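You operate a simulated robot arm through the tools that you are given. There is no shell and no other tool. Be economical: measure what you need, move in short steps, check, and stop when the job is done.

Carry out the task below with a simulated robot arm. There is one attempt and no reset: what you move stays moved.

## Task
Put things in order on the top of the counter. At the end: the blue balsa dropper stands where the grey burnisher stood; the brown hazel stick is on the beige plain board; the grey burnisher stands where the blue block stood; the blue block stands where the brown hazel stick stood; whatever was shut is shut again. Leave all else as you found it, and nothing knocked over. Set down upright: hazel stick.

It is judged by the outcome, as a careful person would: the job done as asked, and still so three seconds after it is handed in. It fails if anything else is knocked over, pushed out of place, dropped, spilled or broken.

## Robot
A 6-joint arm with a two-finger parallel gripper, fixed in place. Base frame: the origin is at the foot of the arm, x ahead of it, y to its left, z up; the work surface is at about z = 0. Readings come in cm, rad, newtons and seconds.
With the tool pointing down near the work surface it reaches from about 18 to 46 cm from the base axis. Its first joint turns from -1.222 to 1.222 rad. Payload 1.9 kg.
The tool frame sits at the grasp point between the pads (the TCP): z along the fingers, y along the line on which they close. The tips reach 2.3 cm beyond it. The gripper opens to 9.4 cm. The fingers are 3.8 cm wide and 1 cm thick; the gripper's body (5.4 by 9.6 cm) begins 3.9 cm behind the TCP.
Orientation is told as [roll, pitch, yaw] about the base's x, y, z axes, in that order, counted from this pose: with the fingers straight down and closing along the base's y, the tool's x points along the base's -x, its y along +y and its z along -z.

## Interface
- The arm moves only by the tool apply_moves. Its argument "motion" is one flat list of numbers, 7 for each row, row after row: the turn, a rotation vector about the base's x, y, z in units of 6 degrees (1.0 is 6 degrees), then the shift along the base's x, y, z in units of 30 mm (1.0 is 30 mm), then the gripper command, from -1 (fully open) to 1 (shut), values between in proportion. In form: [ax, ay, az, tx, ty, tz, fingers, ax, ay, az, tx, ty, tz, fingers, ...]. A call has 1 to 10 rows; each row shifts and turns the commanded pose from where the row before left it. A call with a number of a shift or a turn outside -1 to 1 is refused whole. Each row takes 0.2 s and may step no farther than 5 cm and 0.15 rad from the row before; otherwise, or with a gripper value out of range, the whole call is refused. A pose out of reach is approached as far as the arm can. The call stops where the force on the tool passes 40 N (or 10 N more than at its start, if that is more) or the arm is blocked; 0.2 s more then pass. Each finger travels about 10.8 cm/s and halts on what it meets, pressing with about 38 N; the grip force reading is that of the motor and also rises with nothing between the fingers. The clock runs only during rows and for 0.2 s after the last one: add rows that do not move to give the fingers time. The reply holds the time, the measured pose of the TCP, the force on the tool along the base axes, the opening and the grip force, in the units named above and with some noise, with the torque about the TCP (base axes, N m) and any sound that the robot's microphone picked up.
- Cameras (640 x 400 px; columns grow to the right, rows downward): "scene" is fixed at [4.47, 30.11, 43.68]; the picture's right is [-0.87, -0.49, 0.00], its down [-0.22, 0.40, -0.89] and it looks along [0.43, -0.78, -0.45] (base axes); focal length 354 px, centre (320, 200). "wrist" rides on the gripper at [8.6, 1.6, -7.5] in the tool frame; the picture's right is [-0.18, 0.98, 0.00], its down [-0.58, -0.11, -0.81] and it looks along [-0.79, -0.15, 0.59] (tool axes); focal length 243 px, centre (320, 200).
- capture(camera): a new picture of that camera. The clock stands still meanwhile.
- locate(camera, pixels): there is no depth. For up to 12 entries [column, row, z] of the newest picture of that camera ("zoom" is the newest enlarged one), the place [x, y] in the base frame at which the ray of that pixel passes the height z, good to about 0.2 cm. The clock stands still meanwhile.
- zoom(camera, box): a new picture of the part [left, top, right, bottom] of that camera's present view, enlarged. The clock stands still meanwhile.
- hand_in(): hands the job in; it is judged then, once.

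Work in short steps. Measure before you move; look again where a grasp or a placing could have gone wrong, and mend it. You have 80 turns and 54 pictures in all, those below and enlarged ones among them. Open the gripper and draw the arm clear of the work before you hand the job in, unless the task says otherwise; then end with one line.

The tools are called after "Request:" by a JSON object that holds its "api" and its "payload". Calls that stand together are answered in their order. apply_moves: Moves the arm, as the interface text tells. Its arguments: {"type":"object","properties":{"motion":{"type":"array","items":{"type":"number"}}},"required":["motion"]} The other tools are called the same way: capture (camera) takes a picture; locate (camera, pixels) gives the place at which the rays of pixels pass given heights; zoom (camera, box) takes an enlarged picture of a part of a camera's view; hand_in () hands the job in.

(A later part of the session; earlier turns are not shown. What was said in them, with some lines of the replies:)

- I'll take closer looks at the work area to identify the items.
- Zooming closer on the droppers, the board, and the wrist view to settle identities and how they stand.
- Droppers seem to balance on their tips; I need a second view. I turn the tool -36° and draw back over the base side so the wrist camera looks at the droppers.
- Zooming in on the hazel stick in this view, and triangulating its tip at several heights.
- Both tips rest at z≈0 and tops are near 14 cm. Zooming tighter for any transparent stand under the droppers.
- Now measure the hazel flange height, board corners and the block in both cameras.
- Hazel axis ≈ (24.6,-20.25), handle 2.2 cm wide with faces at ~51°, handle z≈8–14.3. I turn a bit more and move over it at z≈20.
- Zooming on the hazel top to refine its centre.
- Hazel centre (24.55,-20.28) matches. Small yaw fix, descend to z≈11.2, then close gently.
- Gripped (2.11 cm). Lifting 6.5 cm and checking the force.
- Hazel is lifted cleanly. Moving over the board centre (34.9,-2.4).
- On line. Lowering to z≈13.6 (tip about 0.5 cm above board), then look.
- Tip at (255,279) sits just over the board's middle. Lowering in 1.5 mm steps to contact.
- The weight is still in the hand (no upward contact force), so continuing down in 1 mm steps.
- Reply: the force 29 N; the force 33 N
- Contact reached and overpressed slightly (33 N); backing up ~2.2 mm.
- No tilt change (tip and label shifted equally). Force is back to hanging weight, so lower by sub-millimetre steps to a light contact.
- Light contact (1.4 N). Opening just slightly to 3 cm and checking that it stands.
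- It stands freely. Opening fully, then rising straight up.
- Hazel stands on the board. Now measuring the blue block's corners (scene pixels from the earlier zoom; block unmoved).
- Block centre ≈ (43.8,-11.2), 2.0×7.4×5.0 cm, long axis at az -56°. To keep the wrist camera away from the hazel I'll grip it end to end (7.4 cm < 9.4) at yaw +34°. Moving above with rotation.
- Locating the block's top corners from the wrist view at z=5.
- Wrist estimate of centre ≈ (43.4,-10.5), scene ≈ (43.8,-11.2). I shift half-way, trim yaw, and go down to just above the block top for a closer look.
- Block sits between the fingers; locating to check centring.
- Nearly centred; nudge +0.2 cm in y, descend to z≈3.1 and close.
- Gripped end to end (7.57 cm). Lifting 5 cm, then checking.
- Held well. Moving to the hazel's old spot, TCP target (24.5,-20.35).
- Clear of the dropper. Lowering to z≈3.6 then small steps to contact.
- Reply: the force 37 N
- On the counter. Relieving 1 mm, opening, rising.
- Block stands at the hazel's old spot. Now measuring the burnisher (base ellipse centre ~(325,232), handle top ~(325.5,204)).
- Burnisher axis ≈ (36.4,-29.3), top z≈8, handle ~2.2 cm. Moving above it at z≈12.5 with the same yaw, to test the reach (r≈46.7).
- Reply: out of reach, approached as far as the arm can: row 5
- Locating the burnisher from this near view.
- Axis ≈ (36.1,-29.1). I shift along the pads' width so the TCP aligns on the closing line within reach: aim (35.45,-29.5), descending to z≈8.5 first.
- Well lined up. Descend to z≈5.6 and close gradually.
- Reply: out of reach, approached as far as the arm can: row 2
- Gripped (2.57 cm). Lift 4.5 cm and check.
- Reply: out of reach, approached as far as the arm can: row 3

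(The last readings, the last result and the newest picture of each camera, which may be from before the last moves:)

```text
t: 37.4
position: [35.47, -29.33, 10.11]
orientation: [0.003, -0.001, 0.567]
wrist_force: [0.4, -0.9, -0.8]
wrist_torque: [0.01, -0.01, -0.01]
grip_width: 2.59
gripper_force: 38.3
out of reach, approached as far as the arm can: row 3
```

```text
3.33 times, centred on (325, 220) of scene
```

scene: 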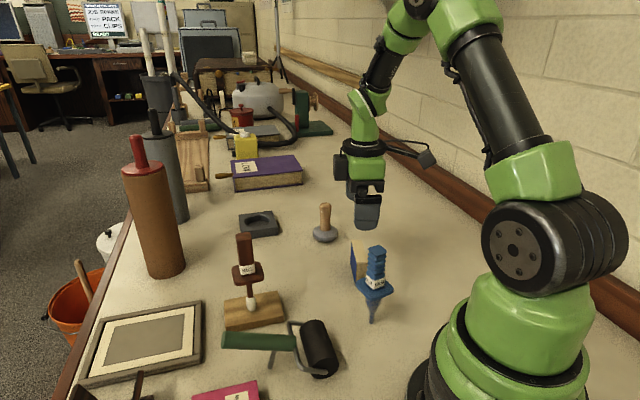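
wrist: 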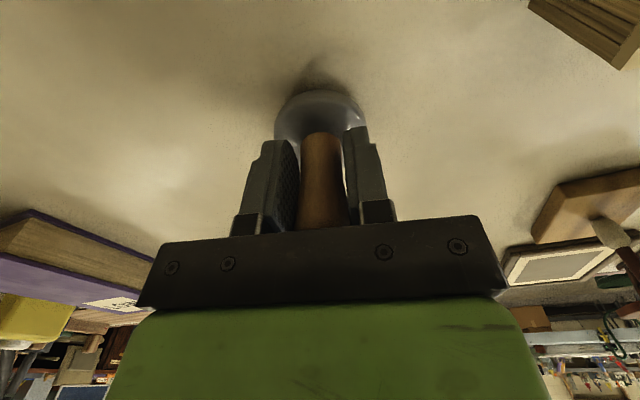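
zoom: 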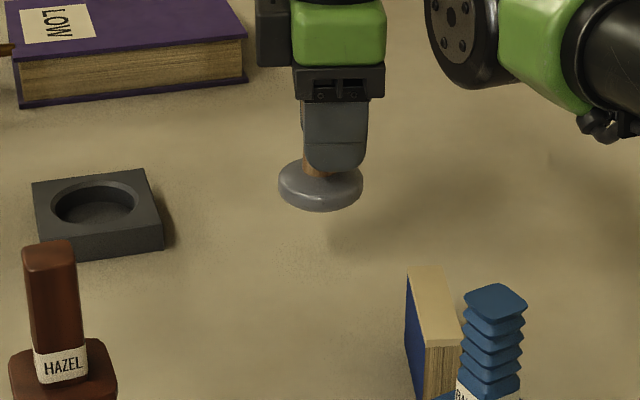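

Lifted level. Moving to the block's old spot: TCP target (42.8,-11.2) since the handle sits ~0.85 cm off-centre in the pads.

Request:
{"api": "apply_moves", "payload": {"motion": [0, 0, 0, 0.349, 0.863, 0, 0.8, 0, 0, 0, 0.349, 0.863, 0, 0.8, 0, 0, 0, 0.349, 0.863, 0, 0.8, 0, 0, 0, 0.349, 0.863, 0, 0.8, 0, 0, 0, 0.349, 0.863, 0, 0.8, 0, 0, 0, 0.349, 0.863, 0, 0.8, 0, 0, 0, 0.349, 0.863, 0, 0.8, 0, 0, 0, 0, 0, 0, 0.8]}}

Request:
{"api": "zoom", "payload": {"camera": "scene", "box": [180, 170, 320, 340]}}

```text
t: 39.2
position: [44.29, -12.42, 10.29]
orientation: [0.002, -0.003, 0.568]
wrist_force: [0.1, 0.3, -0.6]
wrist_torque: [0.03, -0.01, 0.0]
grip_width: 2.55
gripper_force: 38.2
out of reach, approached as far as the arm can: row 1, 2, 3, 4
```

```text
2.35 times, centred on (250, 255) of scene
```

zoom: 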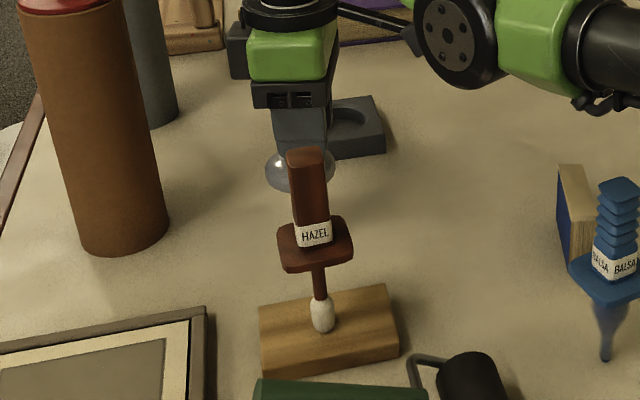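

Clipping left it at (44.29,-12.42); correcting by (-1.5,+1.2) and lowering to about z 6.1.

Request:
{"api": "apply_moves", "payload": {"motion": [0, 0, 0, -0.5, 0.4, 0, 0.8, 0, 0, 0, 0, 0, -0.5, 0.8, 0, 0, 0, 0, 0, -0.5, 0.8, 0, 0, 0, 0, 0, -0.4, 0.8, 0, 0, 0, 0, 0, 0, 0.8]}}

Request:
{"api": "capture", "payload": {"camera": "wrist"}}

```text
t: 40.4
position: [44.44, -11.51, 6.0]
orientation: [0.002, -0.002, 0.568]
wrist_force: [0.6, -0.2, -1.3]
wrist_torque: [0.02, -0.02, -0.06]
grip_width: 2.55
gripper_force: 38.0
out of reach, approached as far as the arm can: row 1, 4
```

```text
14 pictures are left
```

wrist: 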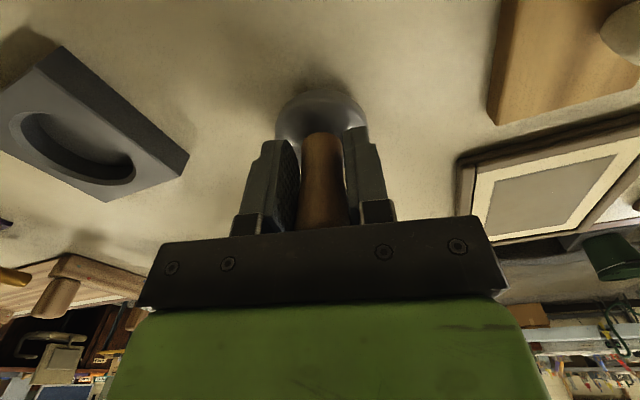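

Reading (44.44,-11.51): about 1.6 cm too far out. Command a small inward shift and see how it responds.

Request:
{"api": "apply_moves", "payload": {"motion": [0, 0, 0, -0.3, 0.05, 0.1, 0.8, 0, 0, 0, 0, 0, 0, 0.8]}}

```text
t: 41.0
position: [43.49, -11.55, 6.23]
orientation: [0.002, -0.002, 0.567]
wrist_force: [-0.2, 0.8, -1.1]
wrist_torque: [0.0, 0.04, 0.0]
grip_width: 2.56
gripper_force: 38.1
```

Responds properly now. Final shift to (42.8,-11.2).

Request:
{"api": "apply_moves", "payload": {"motion": [0, 0, 0, -0.23, 0.11, 0, 0.8, 0, 0, 0, 0, 0, 0, 0.8]}}

Request:
{"api": "capture", "payload": {"camera": "wrist"}}

```text
t: 41.6
position: [42.68, -11.02, 6.1]
orientation: [0.002, -0.002, 0.567]
wrist_force: [-0.3, 0.0, -0.8]
wrist_torque: [0.03, -0.02, 0.02]
grip_width: 2.56
gripper_force: 37.6
```

```text
13 pictures are left
```

wrist: 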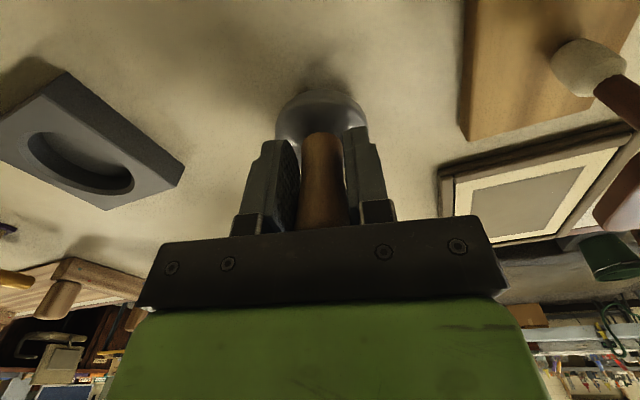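

Request:
{"api": "locate", "payload": {"camera": "wrist", "pixels": [[275, 130, 1.4], [366, 125, 1.4], [318, 90, 0.8]]}}

Request:
{"api": "apply_moves", "payload": {"motion": [0, 0, 0, 0, 0, -0.08, 0.8, 0, 0, 0, 0, 0, 0, 0.8]}}

Request:
{"api": "apply_moves", "payload": {"motion": [0, 0, 0, 0, 0, -0.04, 0.8, 0, 0, 0, 0, 0, 0, 0.8]}}

```text
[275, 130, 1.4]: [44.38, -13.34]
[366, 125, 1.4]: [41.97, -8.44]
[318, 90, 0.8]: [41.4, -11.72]
```

```text
t: 42.2
position: [42.85, -10.99, 5.95]
orientation: [0.003, -0.002, 0.567]
wrist_force: [0.5, 0.0, -1.2]
wrist_torque: [-0.02, 0.04, 0.0]
grip_width: 2.56
gripper_force: 37.8
```

```text
t: 42.8
position: [43.02, -11.02, 5.74]
orientation: [0.002, -0.002, 0.567]
wrist_force: [-0.4, 0.7, -1.5]
wrist_torque: [-0.03, 0.03, 0.01]
grip_width: 2.57
gripper_force: 38.0
```

Position agrees with the block's old centre within a few mm. Continue lowering to contact.

Request:
{"api": "apply_moves", "payload": {"motion": [0, 0, 0, 0, 0, -0.03, 0.8, 0, 0, 0, 0, 0, 0, 0.8]}}

Request:
{"api": "apply_moves", "payload": {"motion": [0, 0, 0, 0, 0, -0.03, 0.8, 0, 0, 0, 0, 0, 0, 0.8]}}

```text
t: 43.4
position: [42.84, -11.07, 5.76]
orientation: [0.001, -0.001, 0.568]
wrist_force: [0.3, -0.1, -0.9]
wrist_torque: [-0.02, 0.0, 0.0]
grip_width: 2.53
gripper_force: 37.6
```

```text
t: 44.0
position: [42.95, -11.03, 5.68]
orientation: [0.002, -0.004, 0.567]
wrist_force: [-0.3, 0.3, -0.3]
wrist_torque: [0.01, 0.01, -0.03]
grip_width: 2.57
gripper_force: 38.2
```

Request:
{"api": "apply_moves", "payload": {"motion": [0, 0, 0, 0, 0, -0.03, 0.8, 0, 0, 0, 0, 0, 0, 0.8]}}

```text
t: 44.6
position: [43.02, -10.98, 5.64]
orientation: [0.001, -0.002, 0.567]
wrist_force: [-1.7, 0.9, 7.1]
wrist_torque: [0.05, 0.09, -0.01]
grip_width: 2.56
gripper_force: 38.1
```

Contact (7 N). Releasing, opening slowly and rising.

Request:
{"api": "apply_moves", "payload": {"motion": [0, 0, 0, 0, 0, 0, 0.4, 0, 0, 0, 0, 0, 0, 0, 0, 0, 0, 0, 0, 0, -0.5, 0, 0, 0, 0, 0, 0, -1, 0, 0, 0, 0, 0, 0, -1, 0, 0, 0, 0, 0, 0.5, -1, 0, 0, 0, 0, 0, 1, -1, 0, 0, 0, -0.3, 0, 1, -1, 0, 0, 0, -0.4, 0, 1, -1, 0, 0, 0, -0.3, 0, 1, -1]}}

Request:
{"api": "capture", "payload": {"camera": "scene"}}

```text
t: 46.8
position: [40.05, -11.12, 19.18]
orientation: [0.004, -0.002, 0.568]
wrist_force: [-0.2, 0.9, 0.3]
wrist_torque: [0.0, 0.01, -0.01]
grip_width: 9.4
gripper_force: 0.0
```

```text
12 pictures are left
```

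scene: 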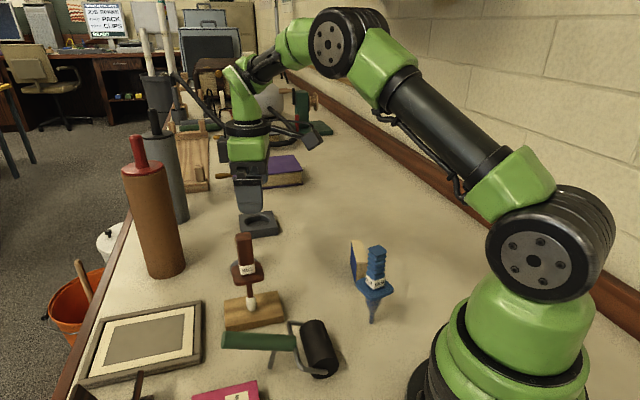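

Next the blue dropper; locating its top corners (scene, from earlier zoom) at z≈14.2 for centre and orientation.

Request:
{"api": "zoom", "payload": {"camera": "scene", "box": [345, 235, 405, 330]}}

Request:
{"api": "locate", "payload": {"camera": "scene", "pixels": [[368.1, 249.4, 14.2], [380, 256.6, 14.2], [387.2, 251, 14.2], [376.5, 245.2, 14.2], [372.5, 320, 0]]}}

```text
4.21 times, centred on (375, 282) of scene
```

zoom: 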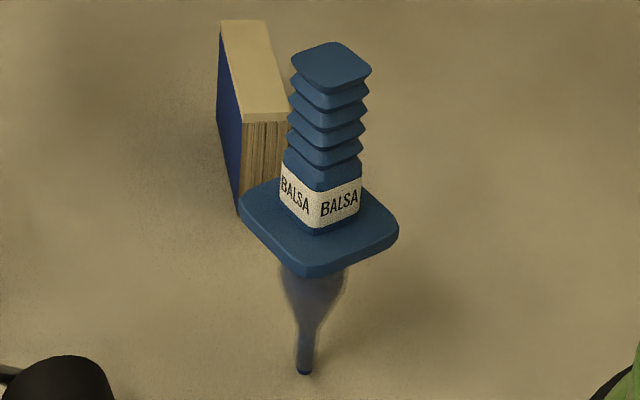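

```text
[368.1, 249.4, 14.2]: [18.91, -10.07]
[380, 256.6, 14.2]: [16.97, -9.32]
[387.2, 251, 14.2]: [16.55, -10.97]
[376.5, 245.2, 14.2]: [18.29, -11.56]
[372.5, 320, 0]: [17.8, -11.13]
```

Dropper axis ≈ (17.75,-10.9), faces at az -17°/73°. I'll use yaw ≈ +73° so the wrist camera stays off the arm's base; moving over it at z≈20.

Request:
{"api": "apply_moves", "payload": {"motion": [0, 0, 0.844, -0.93, 0.01, 0.1, -1, 0, 0, 0.844, -0.93, 0.01, 0.1, -1, 0, 0, 0.844, -0.93, 0.01, 0.1, -1, 0, 0, 0.844, -0.93, 0.01, 0, -1, 0, 0, 0.844, -0.93, 0.01, 0, -1, 0, 0, 0.844, -0.93, 0.01, 0, -1, 0, 0, 0.844, -0.93, 0.01, 0, -1, 0, 0, 0.844, -0.93, 0.01, 0, -1, 0, 0, 0, 0, 0, 0, -1]}}

Request:
{"api": "capture", "payload": {"camera": "wrist"}}

Request:
{"api": "capture", "payload": {"camera": "scene"}}

```text
t: 48.8
position: [17.64, -10.7, 19.87]
orientation: [0.001, -0.003, 1.275]
wrist_force: [0.1, -0.7, -0.3]
wrist_torque: [0.0, -0.01, 0.0]
grip_width: 9.4
gripper_force: 0.1
```

```text
10 pictures are left
```

wrist: 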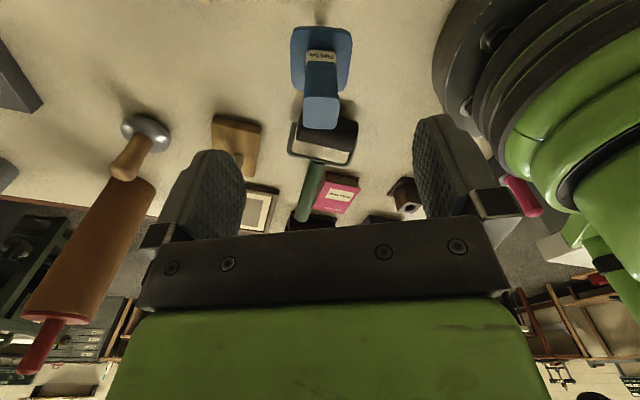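

```text
9 pictures are left
```

scene: 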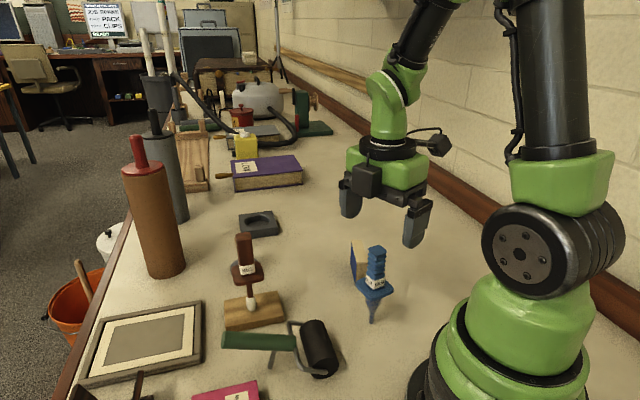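

Burnisher is visible standing at (146,130) in the wrist view. Now the dropper's top from above.

Request:
{"api": "locate", "payload": {"camera": "wrist", "pixels": [[303, 127, 14.2], [338, 128, 14.2], [337, 98, 14.2], [305, 97, 14.2], [291, 86, 7.5], [352, 36, 7.5], [291, 36, 7.5]]}}

Request:
{"api": "zoom", "payload": {"camera": "wrist", "box": [270, 10, 370, 150]}}

```text
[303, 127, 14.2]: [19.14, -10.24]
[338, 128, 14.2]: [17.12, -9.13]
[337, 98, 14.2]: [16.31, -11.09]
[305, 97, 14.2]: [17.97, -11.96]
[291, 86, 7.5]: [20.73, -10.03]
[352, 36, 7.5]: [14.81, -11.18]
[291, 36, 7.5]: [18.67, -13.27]
```

```text
2.86 times, centred on (320, 80) of wrist
```

zoom: 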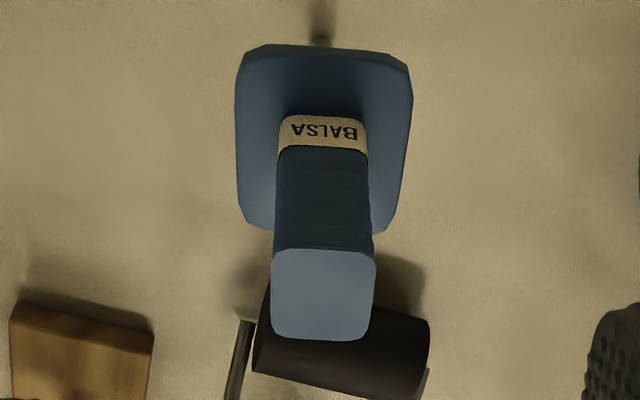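

Centre ≈ (17.65,-10.7). Check base clearance for the inner finger (will be at about (12.4,-8.5)).

Request:
{"api": "locate", "payload": {"camera": "scene", "pixels": [[470, 300, 9], [466, 315, 9], [455, 345, 6], [420, 395, 3], [560, 250, 15], [430, 165, 0]]}}

```text
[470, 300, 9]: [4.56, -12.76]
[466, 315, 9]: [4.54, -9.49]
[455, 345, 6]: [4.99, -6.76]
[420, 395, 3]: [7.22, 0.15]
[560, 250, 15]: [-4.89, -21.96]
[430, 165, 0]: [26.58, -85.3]
```

Base radius is ~8 cm, finger at r≈15: clear. Narrow the opening to 6 cm, trim yaw -5°, descend to z≈11.3 and close.

Request:
{"api": "apply_moves", "payload": {"motion": [0, 0, -0.9, 0, 0, 0, -0.28, 0, 0, 0, 0, 0, -0.7, -0.28, 0, 0, 0, 0, 0, -0.7, -0.28, 0, 0, 0, 0, 0, -0.7, -0.28, 0, 0, 0, 0, 0, -0.75, -0.28, 0, 0, 0, 0, 0, 0, -0.28, 0, 0, 0, 0, 0, 0, 0.2, 0, 0, 0, 0, 0, 0, 0.6, 0, 0, 0, 0, 0, 0, 0.75, 0, 0, 0, 0, 0, 0, 0.75]}}

Request:
{"api": "zoom", "payload": {"camera": "scene", "box": [300, 180, 460, 340]}}

```text
t: 51.0
position: [17.52, -10.83, 11.37]
orientation: [0.003, -0.002, 1.181]
wrist_force: [0.0, 0.9, 0.3]
wrist_torque: [-0.02, 0.01, -0.01]
grip_width: 2.13
gripper_force: 38.1
```

```text
2.50 times, centred on (380, 260) of scene
```

zoom: 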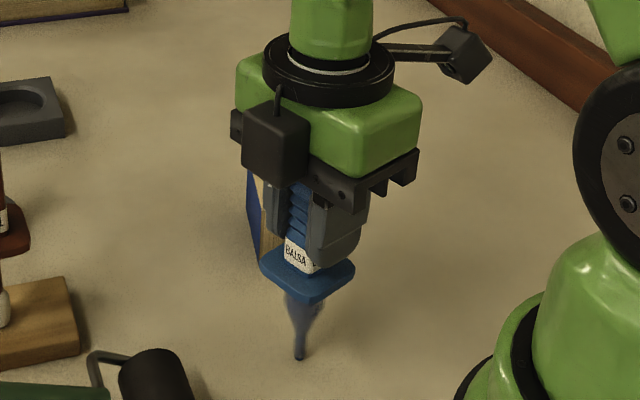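

Gripped (2.13 cm). Lifting 8 cm straight up.

Request:
{"api": "apply_moves", "payload": {"motion": [0, 0, 0, 0, 0, 0.3, 0.75, 0, 0, 0, 0, 0, 0.6, 0.75, 0, 0, 0, 0, 0, 0.8, 0.75, 0, 0, 0, 0, 0, 0.8, 0.75, 0, 0, 0, 0, 0, 0.2, 0.75, 0, 0, 0, 0, 0, 0, 0.75]}}

Request:
{"api": "apply_moves", "payload": {"motion": [0, 0, 0, 0.855, -0.845, 0, 0.75, 0, 0, 0, 0.855, -0.845, 0, 0.75, 0, 0, 0, 0.855, -0.845, 0, 0.75, 0, 0, 0, 0.855, -0.845, 0, 0.75, 0, 0, 0, 0.855, -0.845, 0, 0.75, 0, 0, 0, 0.855, -0.845, 0, 0.75, 0, 0, 0, 0.855, -0.845, -0.3, 0.75, 0, 0, 0, 0, 0, 0, 0.75]}}

Request:
{"api": "capture", "payload": {"camera": "scene"}}

```text
t: 52.4
position: [17.68, -10.92, 19.57]
orientation: [0.002, -0.001, 1.18]
wrist_force: [-0.1, 0.0, 0.9]
wrist_torque: [-0.01, -0.03, -0.01]
grip_width: 2.12
gripper_force: 38.1
```

```text
t: 54.2
position: [35.46, -28.59, 18.83]
orientation: [0.001, -0.001, 1.181]
wrist_force: [-0.6, 0.6, 0.0]
wrist_torque: [0.0, -0.01, 0.04]
grip_width: 2.11
gripper_force: 38.6
```

```text
6 pictures are left
```

scene: 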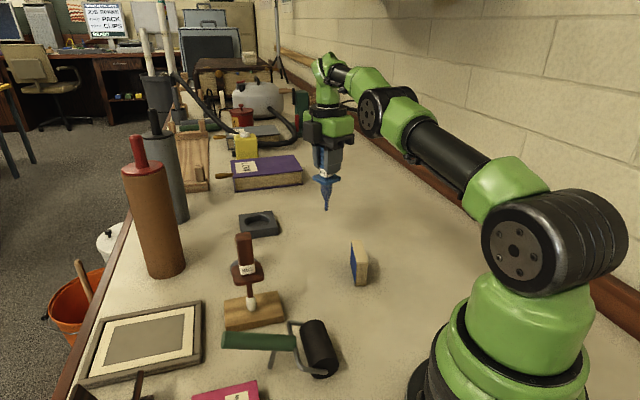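

Dropper held upright at the target. Lowering to z≈12 and nudging out to about (35.9,-28.9).

Request:
{"api": "apply_moves", "payload": {"motion": [0, 0, 0, 0, 0, -0.7, 0.75, 0, 0, 0, 0, 0, -0.7, 0.75, 0, 0, 0, 0, 0, -0.6, 0.75, 0, 0, 0, 0.1, -0.09, -0.2, 0.75, 0, 0, 0, 0, 0, 0, 0.75]}}

```text
t: 55.4
position: [35.85, -28.46, 11.94]
orientation: [0.001, -0.003, 1.18]
wrist_force: [-0.2, -0.1, -0.5]
wrist_torque: [0.03, 0.0, 0.0]
grip_width: 2.1
gripper_force: 38.0
```

Request:
{"api": "apply_moves", "payload": {"motion": [0, 0, 0, 0.02, -0.06, -0.1, 0.75, 0, 0, 0, 0, 0, 0, 0.75]}}

Request:
{"api": "apply_moves", "payload": {"motion": [0, 0, 0, 0, 0, -0.05, 0.75, 0, 0, 0, 0, 0, 0, 0.75]}}

Request:
{"api": "zoom", "payload": {"camera": "scene", "box": [270, 130, 390, 270]}}

```text
t: 56.0
position: [35.94, -28.8, 11.62]
orientation: [0.002, -0.002, 1.181]
wrist_force: [-0.3, -0.6, 0.1]
wrist_torque: [-0.01, 0.0, 0.02]
grip_width: 2.1
gripper_force: 38.2
```

```text
t: 56.6
position: [35.88, -28.86, 11.62]
orientation: [0.002, -0.001, 1.181]
wrist_force: [0.2, -0.3, 0.2]
wrist_torque: [0.02, 0.01, 0.01]
grip_width: 2.11
gripper_force: 37.6
```

```text
2.86 times, centred on (330, 200) of scene
```

zoom: 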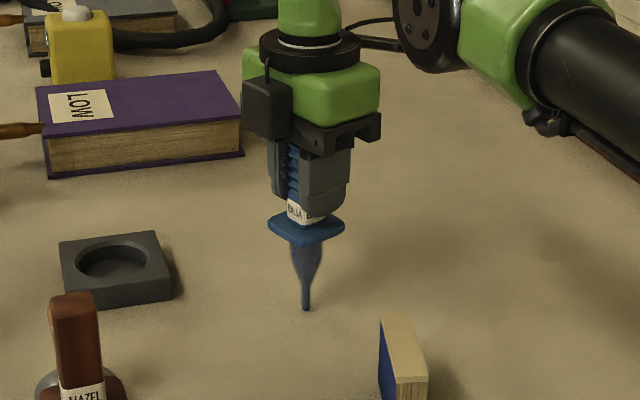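

Tip at (325,238.5), on the burnisher's old column. Lowering in ~1 mm steps to contact.

Request:
{"api": "apply_moves", "payload": {"motion": [0, 0, 0, 0.04, -0.04, -0.04, 0.75, 0, 0, 0, 0, 0, 0, 0.75]}}

Request:
{"api": "apply_moves", "payload": {"motion": [0, 0, 0, 0, 0, -0.04, 0.75, 0, 0, 0, 0, 0, 0, 0.75]}}

Request:
{"api": "apply_moves", "payload": {"motion": [0, 0, 0, 0, 0, -0.03, 0.75, 0, 0, 0, 0, 0, 0, 0.75]}}

```text
t: 57.2
position: [35.85, -28.89, 11.32]
orientation: [0.001, -0.003, 1.18]
wrist_force: [0.4, -0.1, 0.6]
wrist_torque: [-0.02, -0.02, -0.02]
grip_width: 2.1
gripper_force: 37.7
```

```text
t: 57.8
position: [35.9, -28.98, 11.33]
orientation: [-0.001, -0.002, 1.18]
wrist_force: [-1.2, 1.8, 10.6]
wrist_torque: [0.35, 0.07, 0.01]
grip_width: 2.14
gripper_force: 38.0
```

```text
t: 58.4
position: [36.04, -29.0, 11.44]
orientation: [-0.001, -0.003, 1.18]
wrist_force: [-0.1, 5.5, 22.0]
wrist_torque: [0.65, 0.08, 0.03]
grip_width: 2.1
gripper_force: 38.3
```

Contact made; relieving pressure.

Request:
{"api": "apply_moves", "payload": {"motion": [0, 0, 0, 0, 0, 0.05, 0.75, 0, 0, 0, 0, 0, 0, 0.75]}}

```text
t: 59.0
position: [35.97, -29.05, 11.23]
orientation: [0.001, -0.003, 1.18]
wrist_force: [3.2, 0.6, 8.9]
wrist_torque: [0.11, -0.38, -0.04]
grip_width: 2.1
gripper_force: 38.4
```

Request:
{"api": "apply_moves", "payload": {"motion": [0, 0, 0, 0, 0, 0.02, 0.75, 0, 0, 0, 0, 0, 0, 0.75]}}

```text
t: 59.6
position: [36.03, -29.1, 11.32]
orientation: [0.003, -0.002, 1.182]
wrist_force: [0.5, -0.8, 1.5]
wrist_torque: [-0.09, 0.05, 0.0]
grip_width: 2.08
gripper_force: 37.7
```

Light contact (1.5 N). Opening slightly, then checking that it stands.

Request:
{"api": "apply_moves", "payload": {"motion": [0, 0, 0, 0, 0, 0, 0.5, 0, 0, 0, 0, 0, 0, 0.45, 0, 0, 0, 0, 0, 0, 0.4, 0, 0, 0, 0, 0, 0, 0.35, 0, 0, 0, 0, 0, 0, 0.35]}}

Request:
{"api": "zoom", "payload": {"camera": "scene", "box": [270, 130, 390, 270]}}

```text
t: 60.8
position: [36.0, -28.86, 11.41]
orientation: [0.002, -0.002, 1.179]
wrist_force: [0.9, 0.3, -0.3]
wrist_torque: [-0.03, -0.01, -0.01]
grip_width: 3.07
gripper_force: 0.1
```

```text
2.86 times, centred on (330, 200) of scene
```

zoom: 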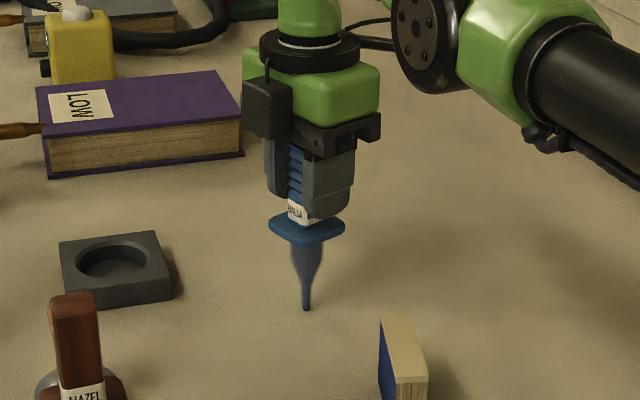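

Standing free. Open fully, rise, then retreat.

Request:
{"api": "apply_moves", "payload": {"motion": [0, 0, 0, 0, 0, 0, 0, 0, 0, 0, 0, 0, 0, -0.5, 0, 0, 0, 0, 0, 0, -1, 0, 0, 0, 0, 0, 0, -1, 0, 0, 0, 0, 0, 0.5, -1, 0, 0, 0, 0, 0, 0.8, -1, 0, 0, 0, -0.05, 0.05, 0.9, -1, 0, 0, 0, -0.1, 0.1, 1, -1, 0, 0, 0, -0.1, 0.1, 1, -1, 0, 0, 0, 0, 0, 0, -1]}}

Request:
{"api": "apply_moves", "payload": {"motion": [0, 0, -0.8, -0.6, 0.8, 0.2, -1, 0, 0, -0.8, -0.6, 0.8, 0.2, -1, 0, 0, -0.8, -0.6, 0.8, 0.2, -1, 0, 0, -0.8, -0.6, 0.6, 0.2, -1, 0, 0, -0.8, -0.6, 0.5, 0.2, -1, 0, 0, 0, -0.5, 0.3, 0.2, -1, 0, 0, 0, -0.3, 0, 0, -1]}}

Request:
{"api": "capture", "payload": {"camera": "scene"}}

Request:
{"api": "capture", "payload": {"camera": "wrist"}}

```text
t: 63.0
position: [34.93, -27.44, 23.82]
orientation: [-0.001, -0.003, 1.177]
wrist_force: [0.0, -0.4, 0.4]
wrist_torque: [-0.03, 0.0, 0.01]
grip_width: 9.4
gripper_force: 0.1
out of reach, approached as far as the arm can: row 7, 9
```

```text
t: 64.6
position: [23.77, -16.05, 27.2]
orientation: [0.003, -0.003, 0.762]
wrist_force: [0.0, -0.6, -0.3]
wrist_torque: [0.0, -0.01, 0.0]
grip_width: 9.42
gripper_force: 0.0
```

```text
3 pictures are left
```

scene: 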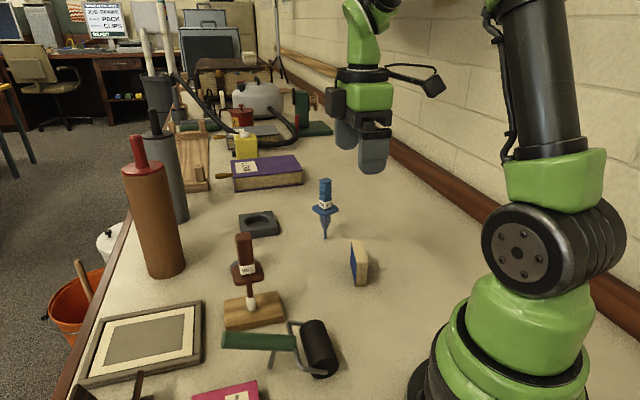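

```text
2 pictures are left
```

wrist: 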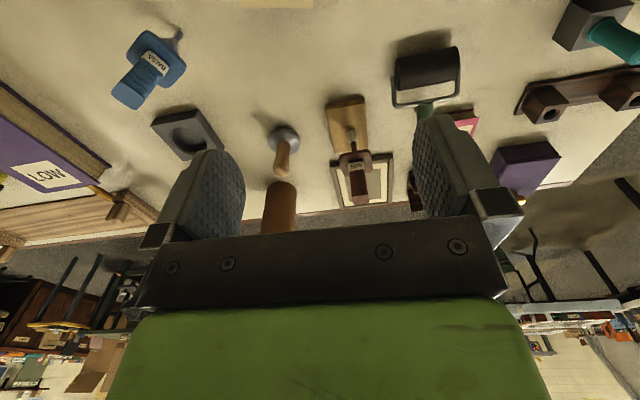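

All four items stand in place: the dropper at (325,215) and the block at (358,262) in the scene view, and the hazel on the board and the burnisher at (283,145) in the wrist view. Nothing was opened, and the gripper is open and clear, so I hand in.

Request:
{"api": "hand_in", "payload": {}}

```text
The job is handed in.
```

I moved all four items as asked, and they were all standing upright in my last pictures; I then handed the job in with the gripper open and the arm clear. By my measurements each sits within about half a centimetre of its target, nothing else was moved, and nothing had been opened that needed shutting.
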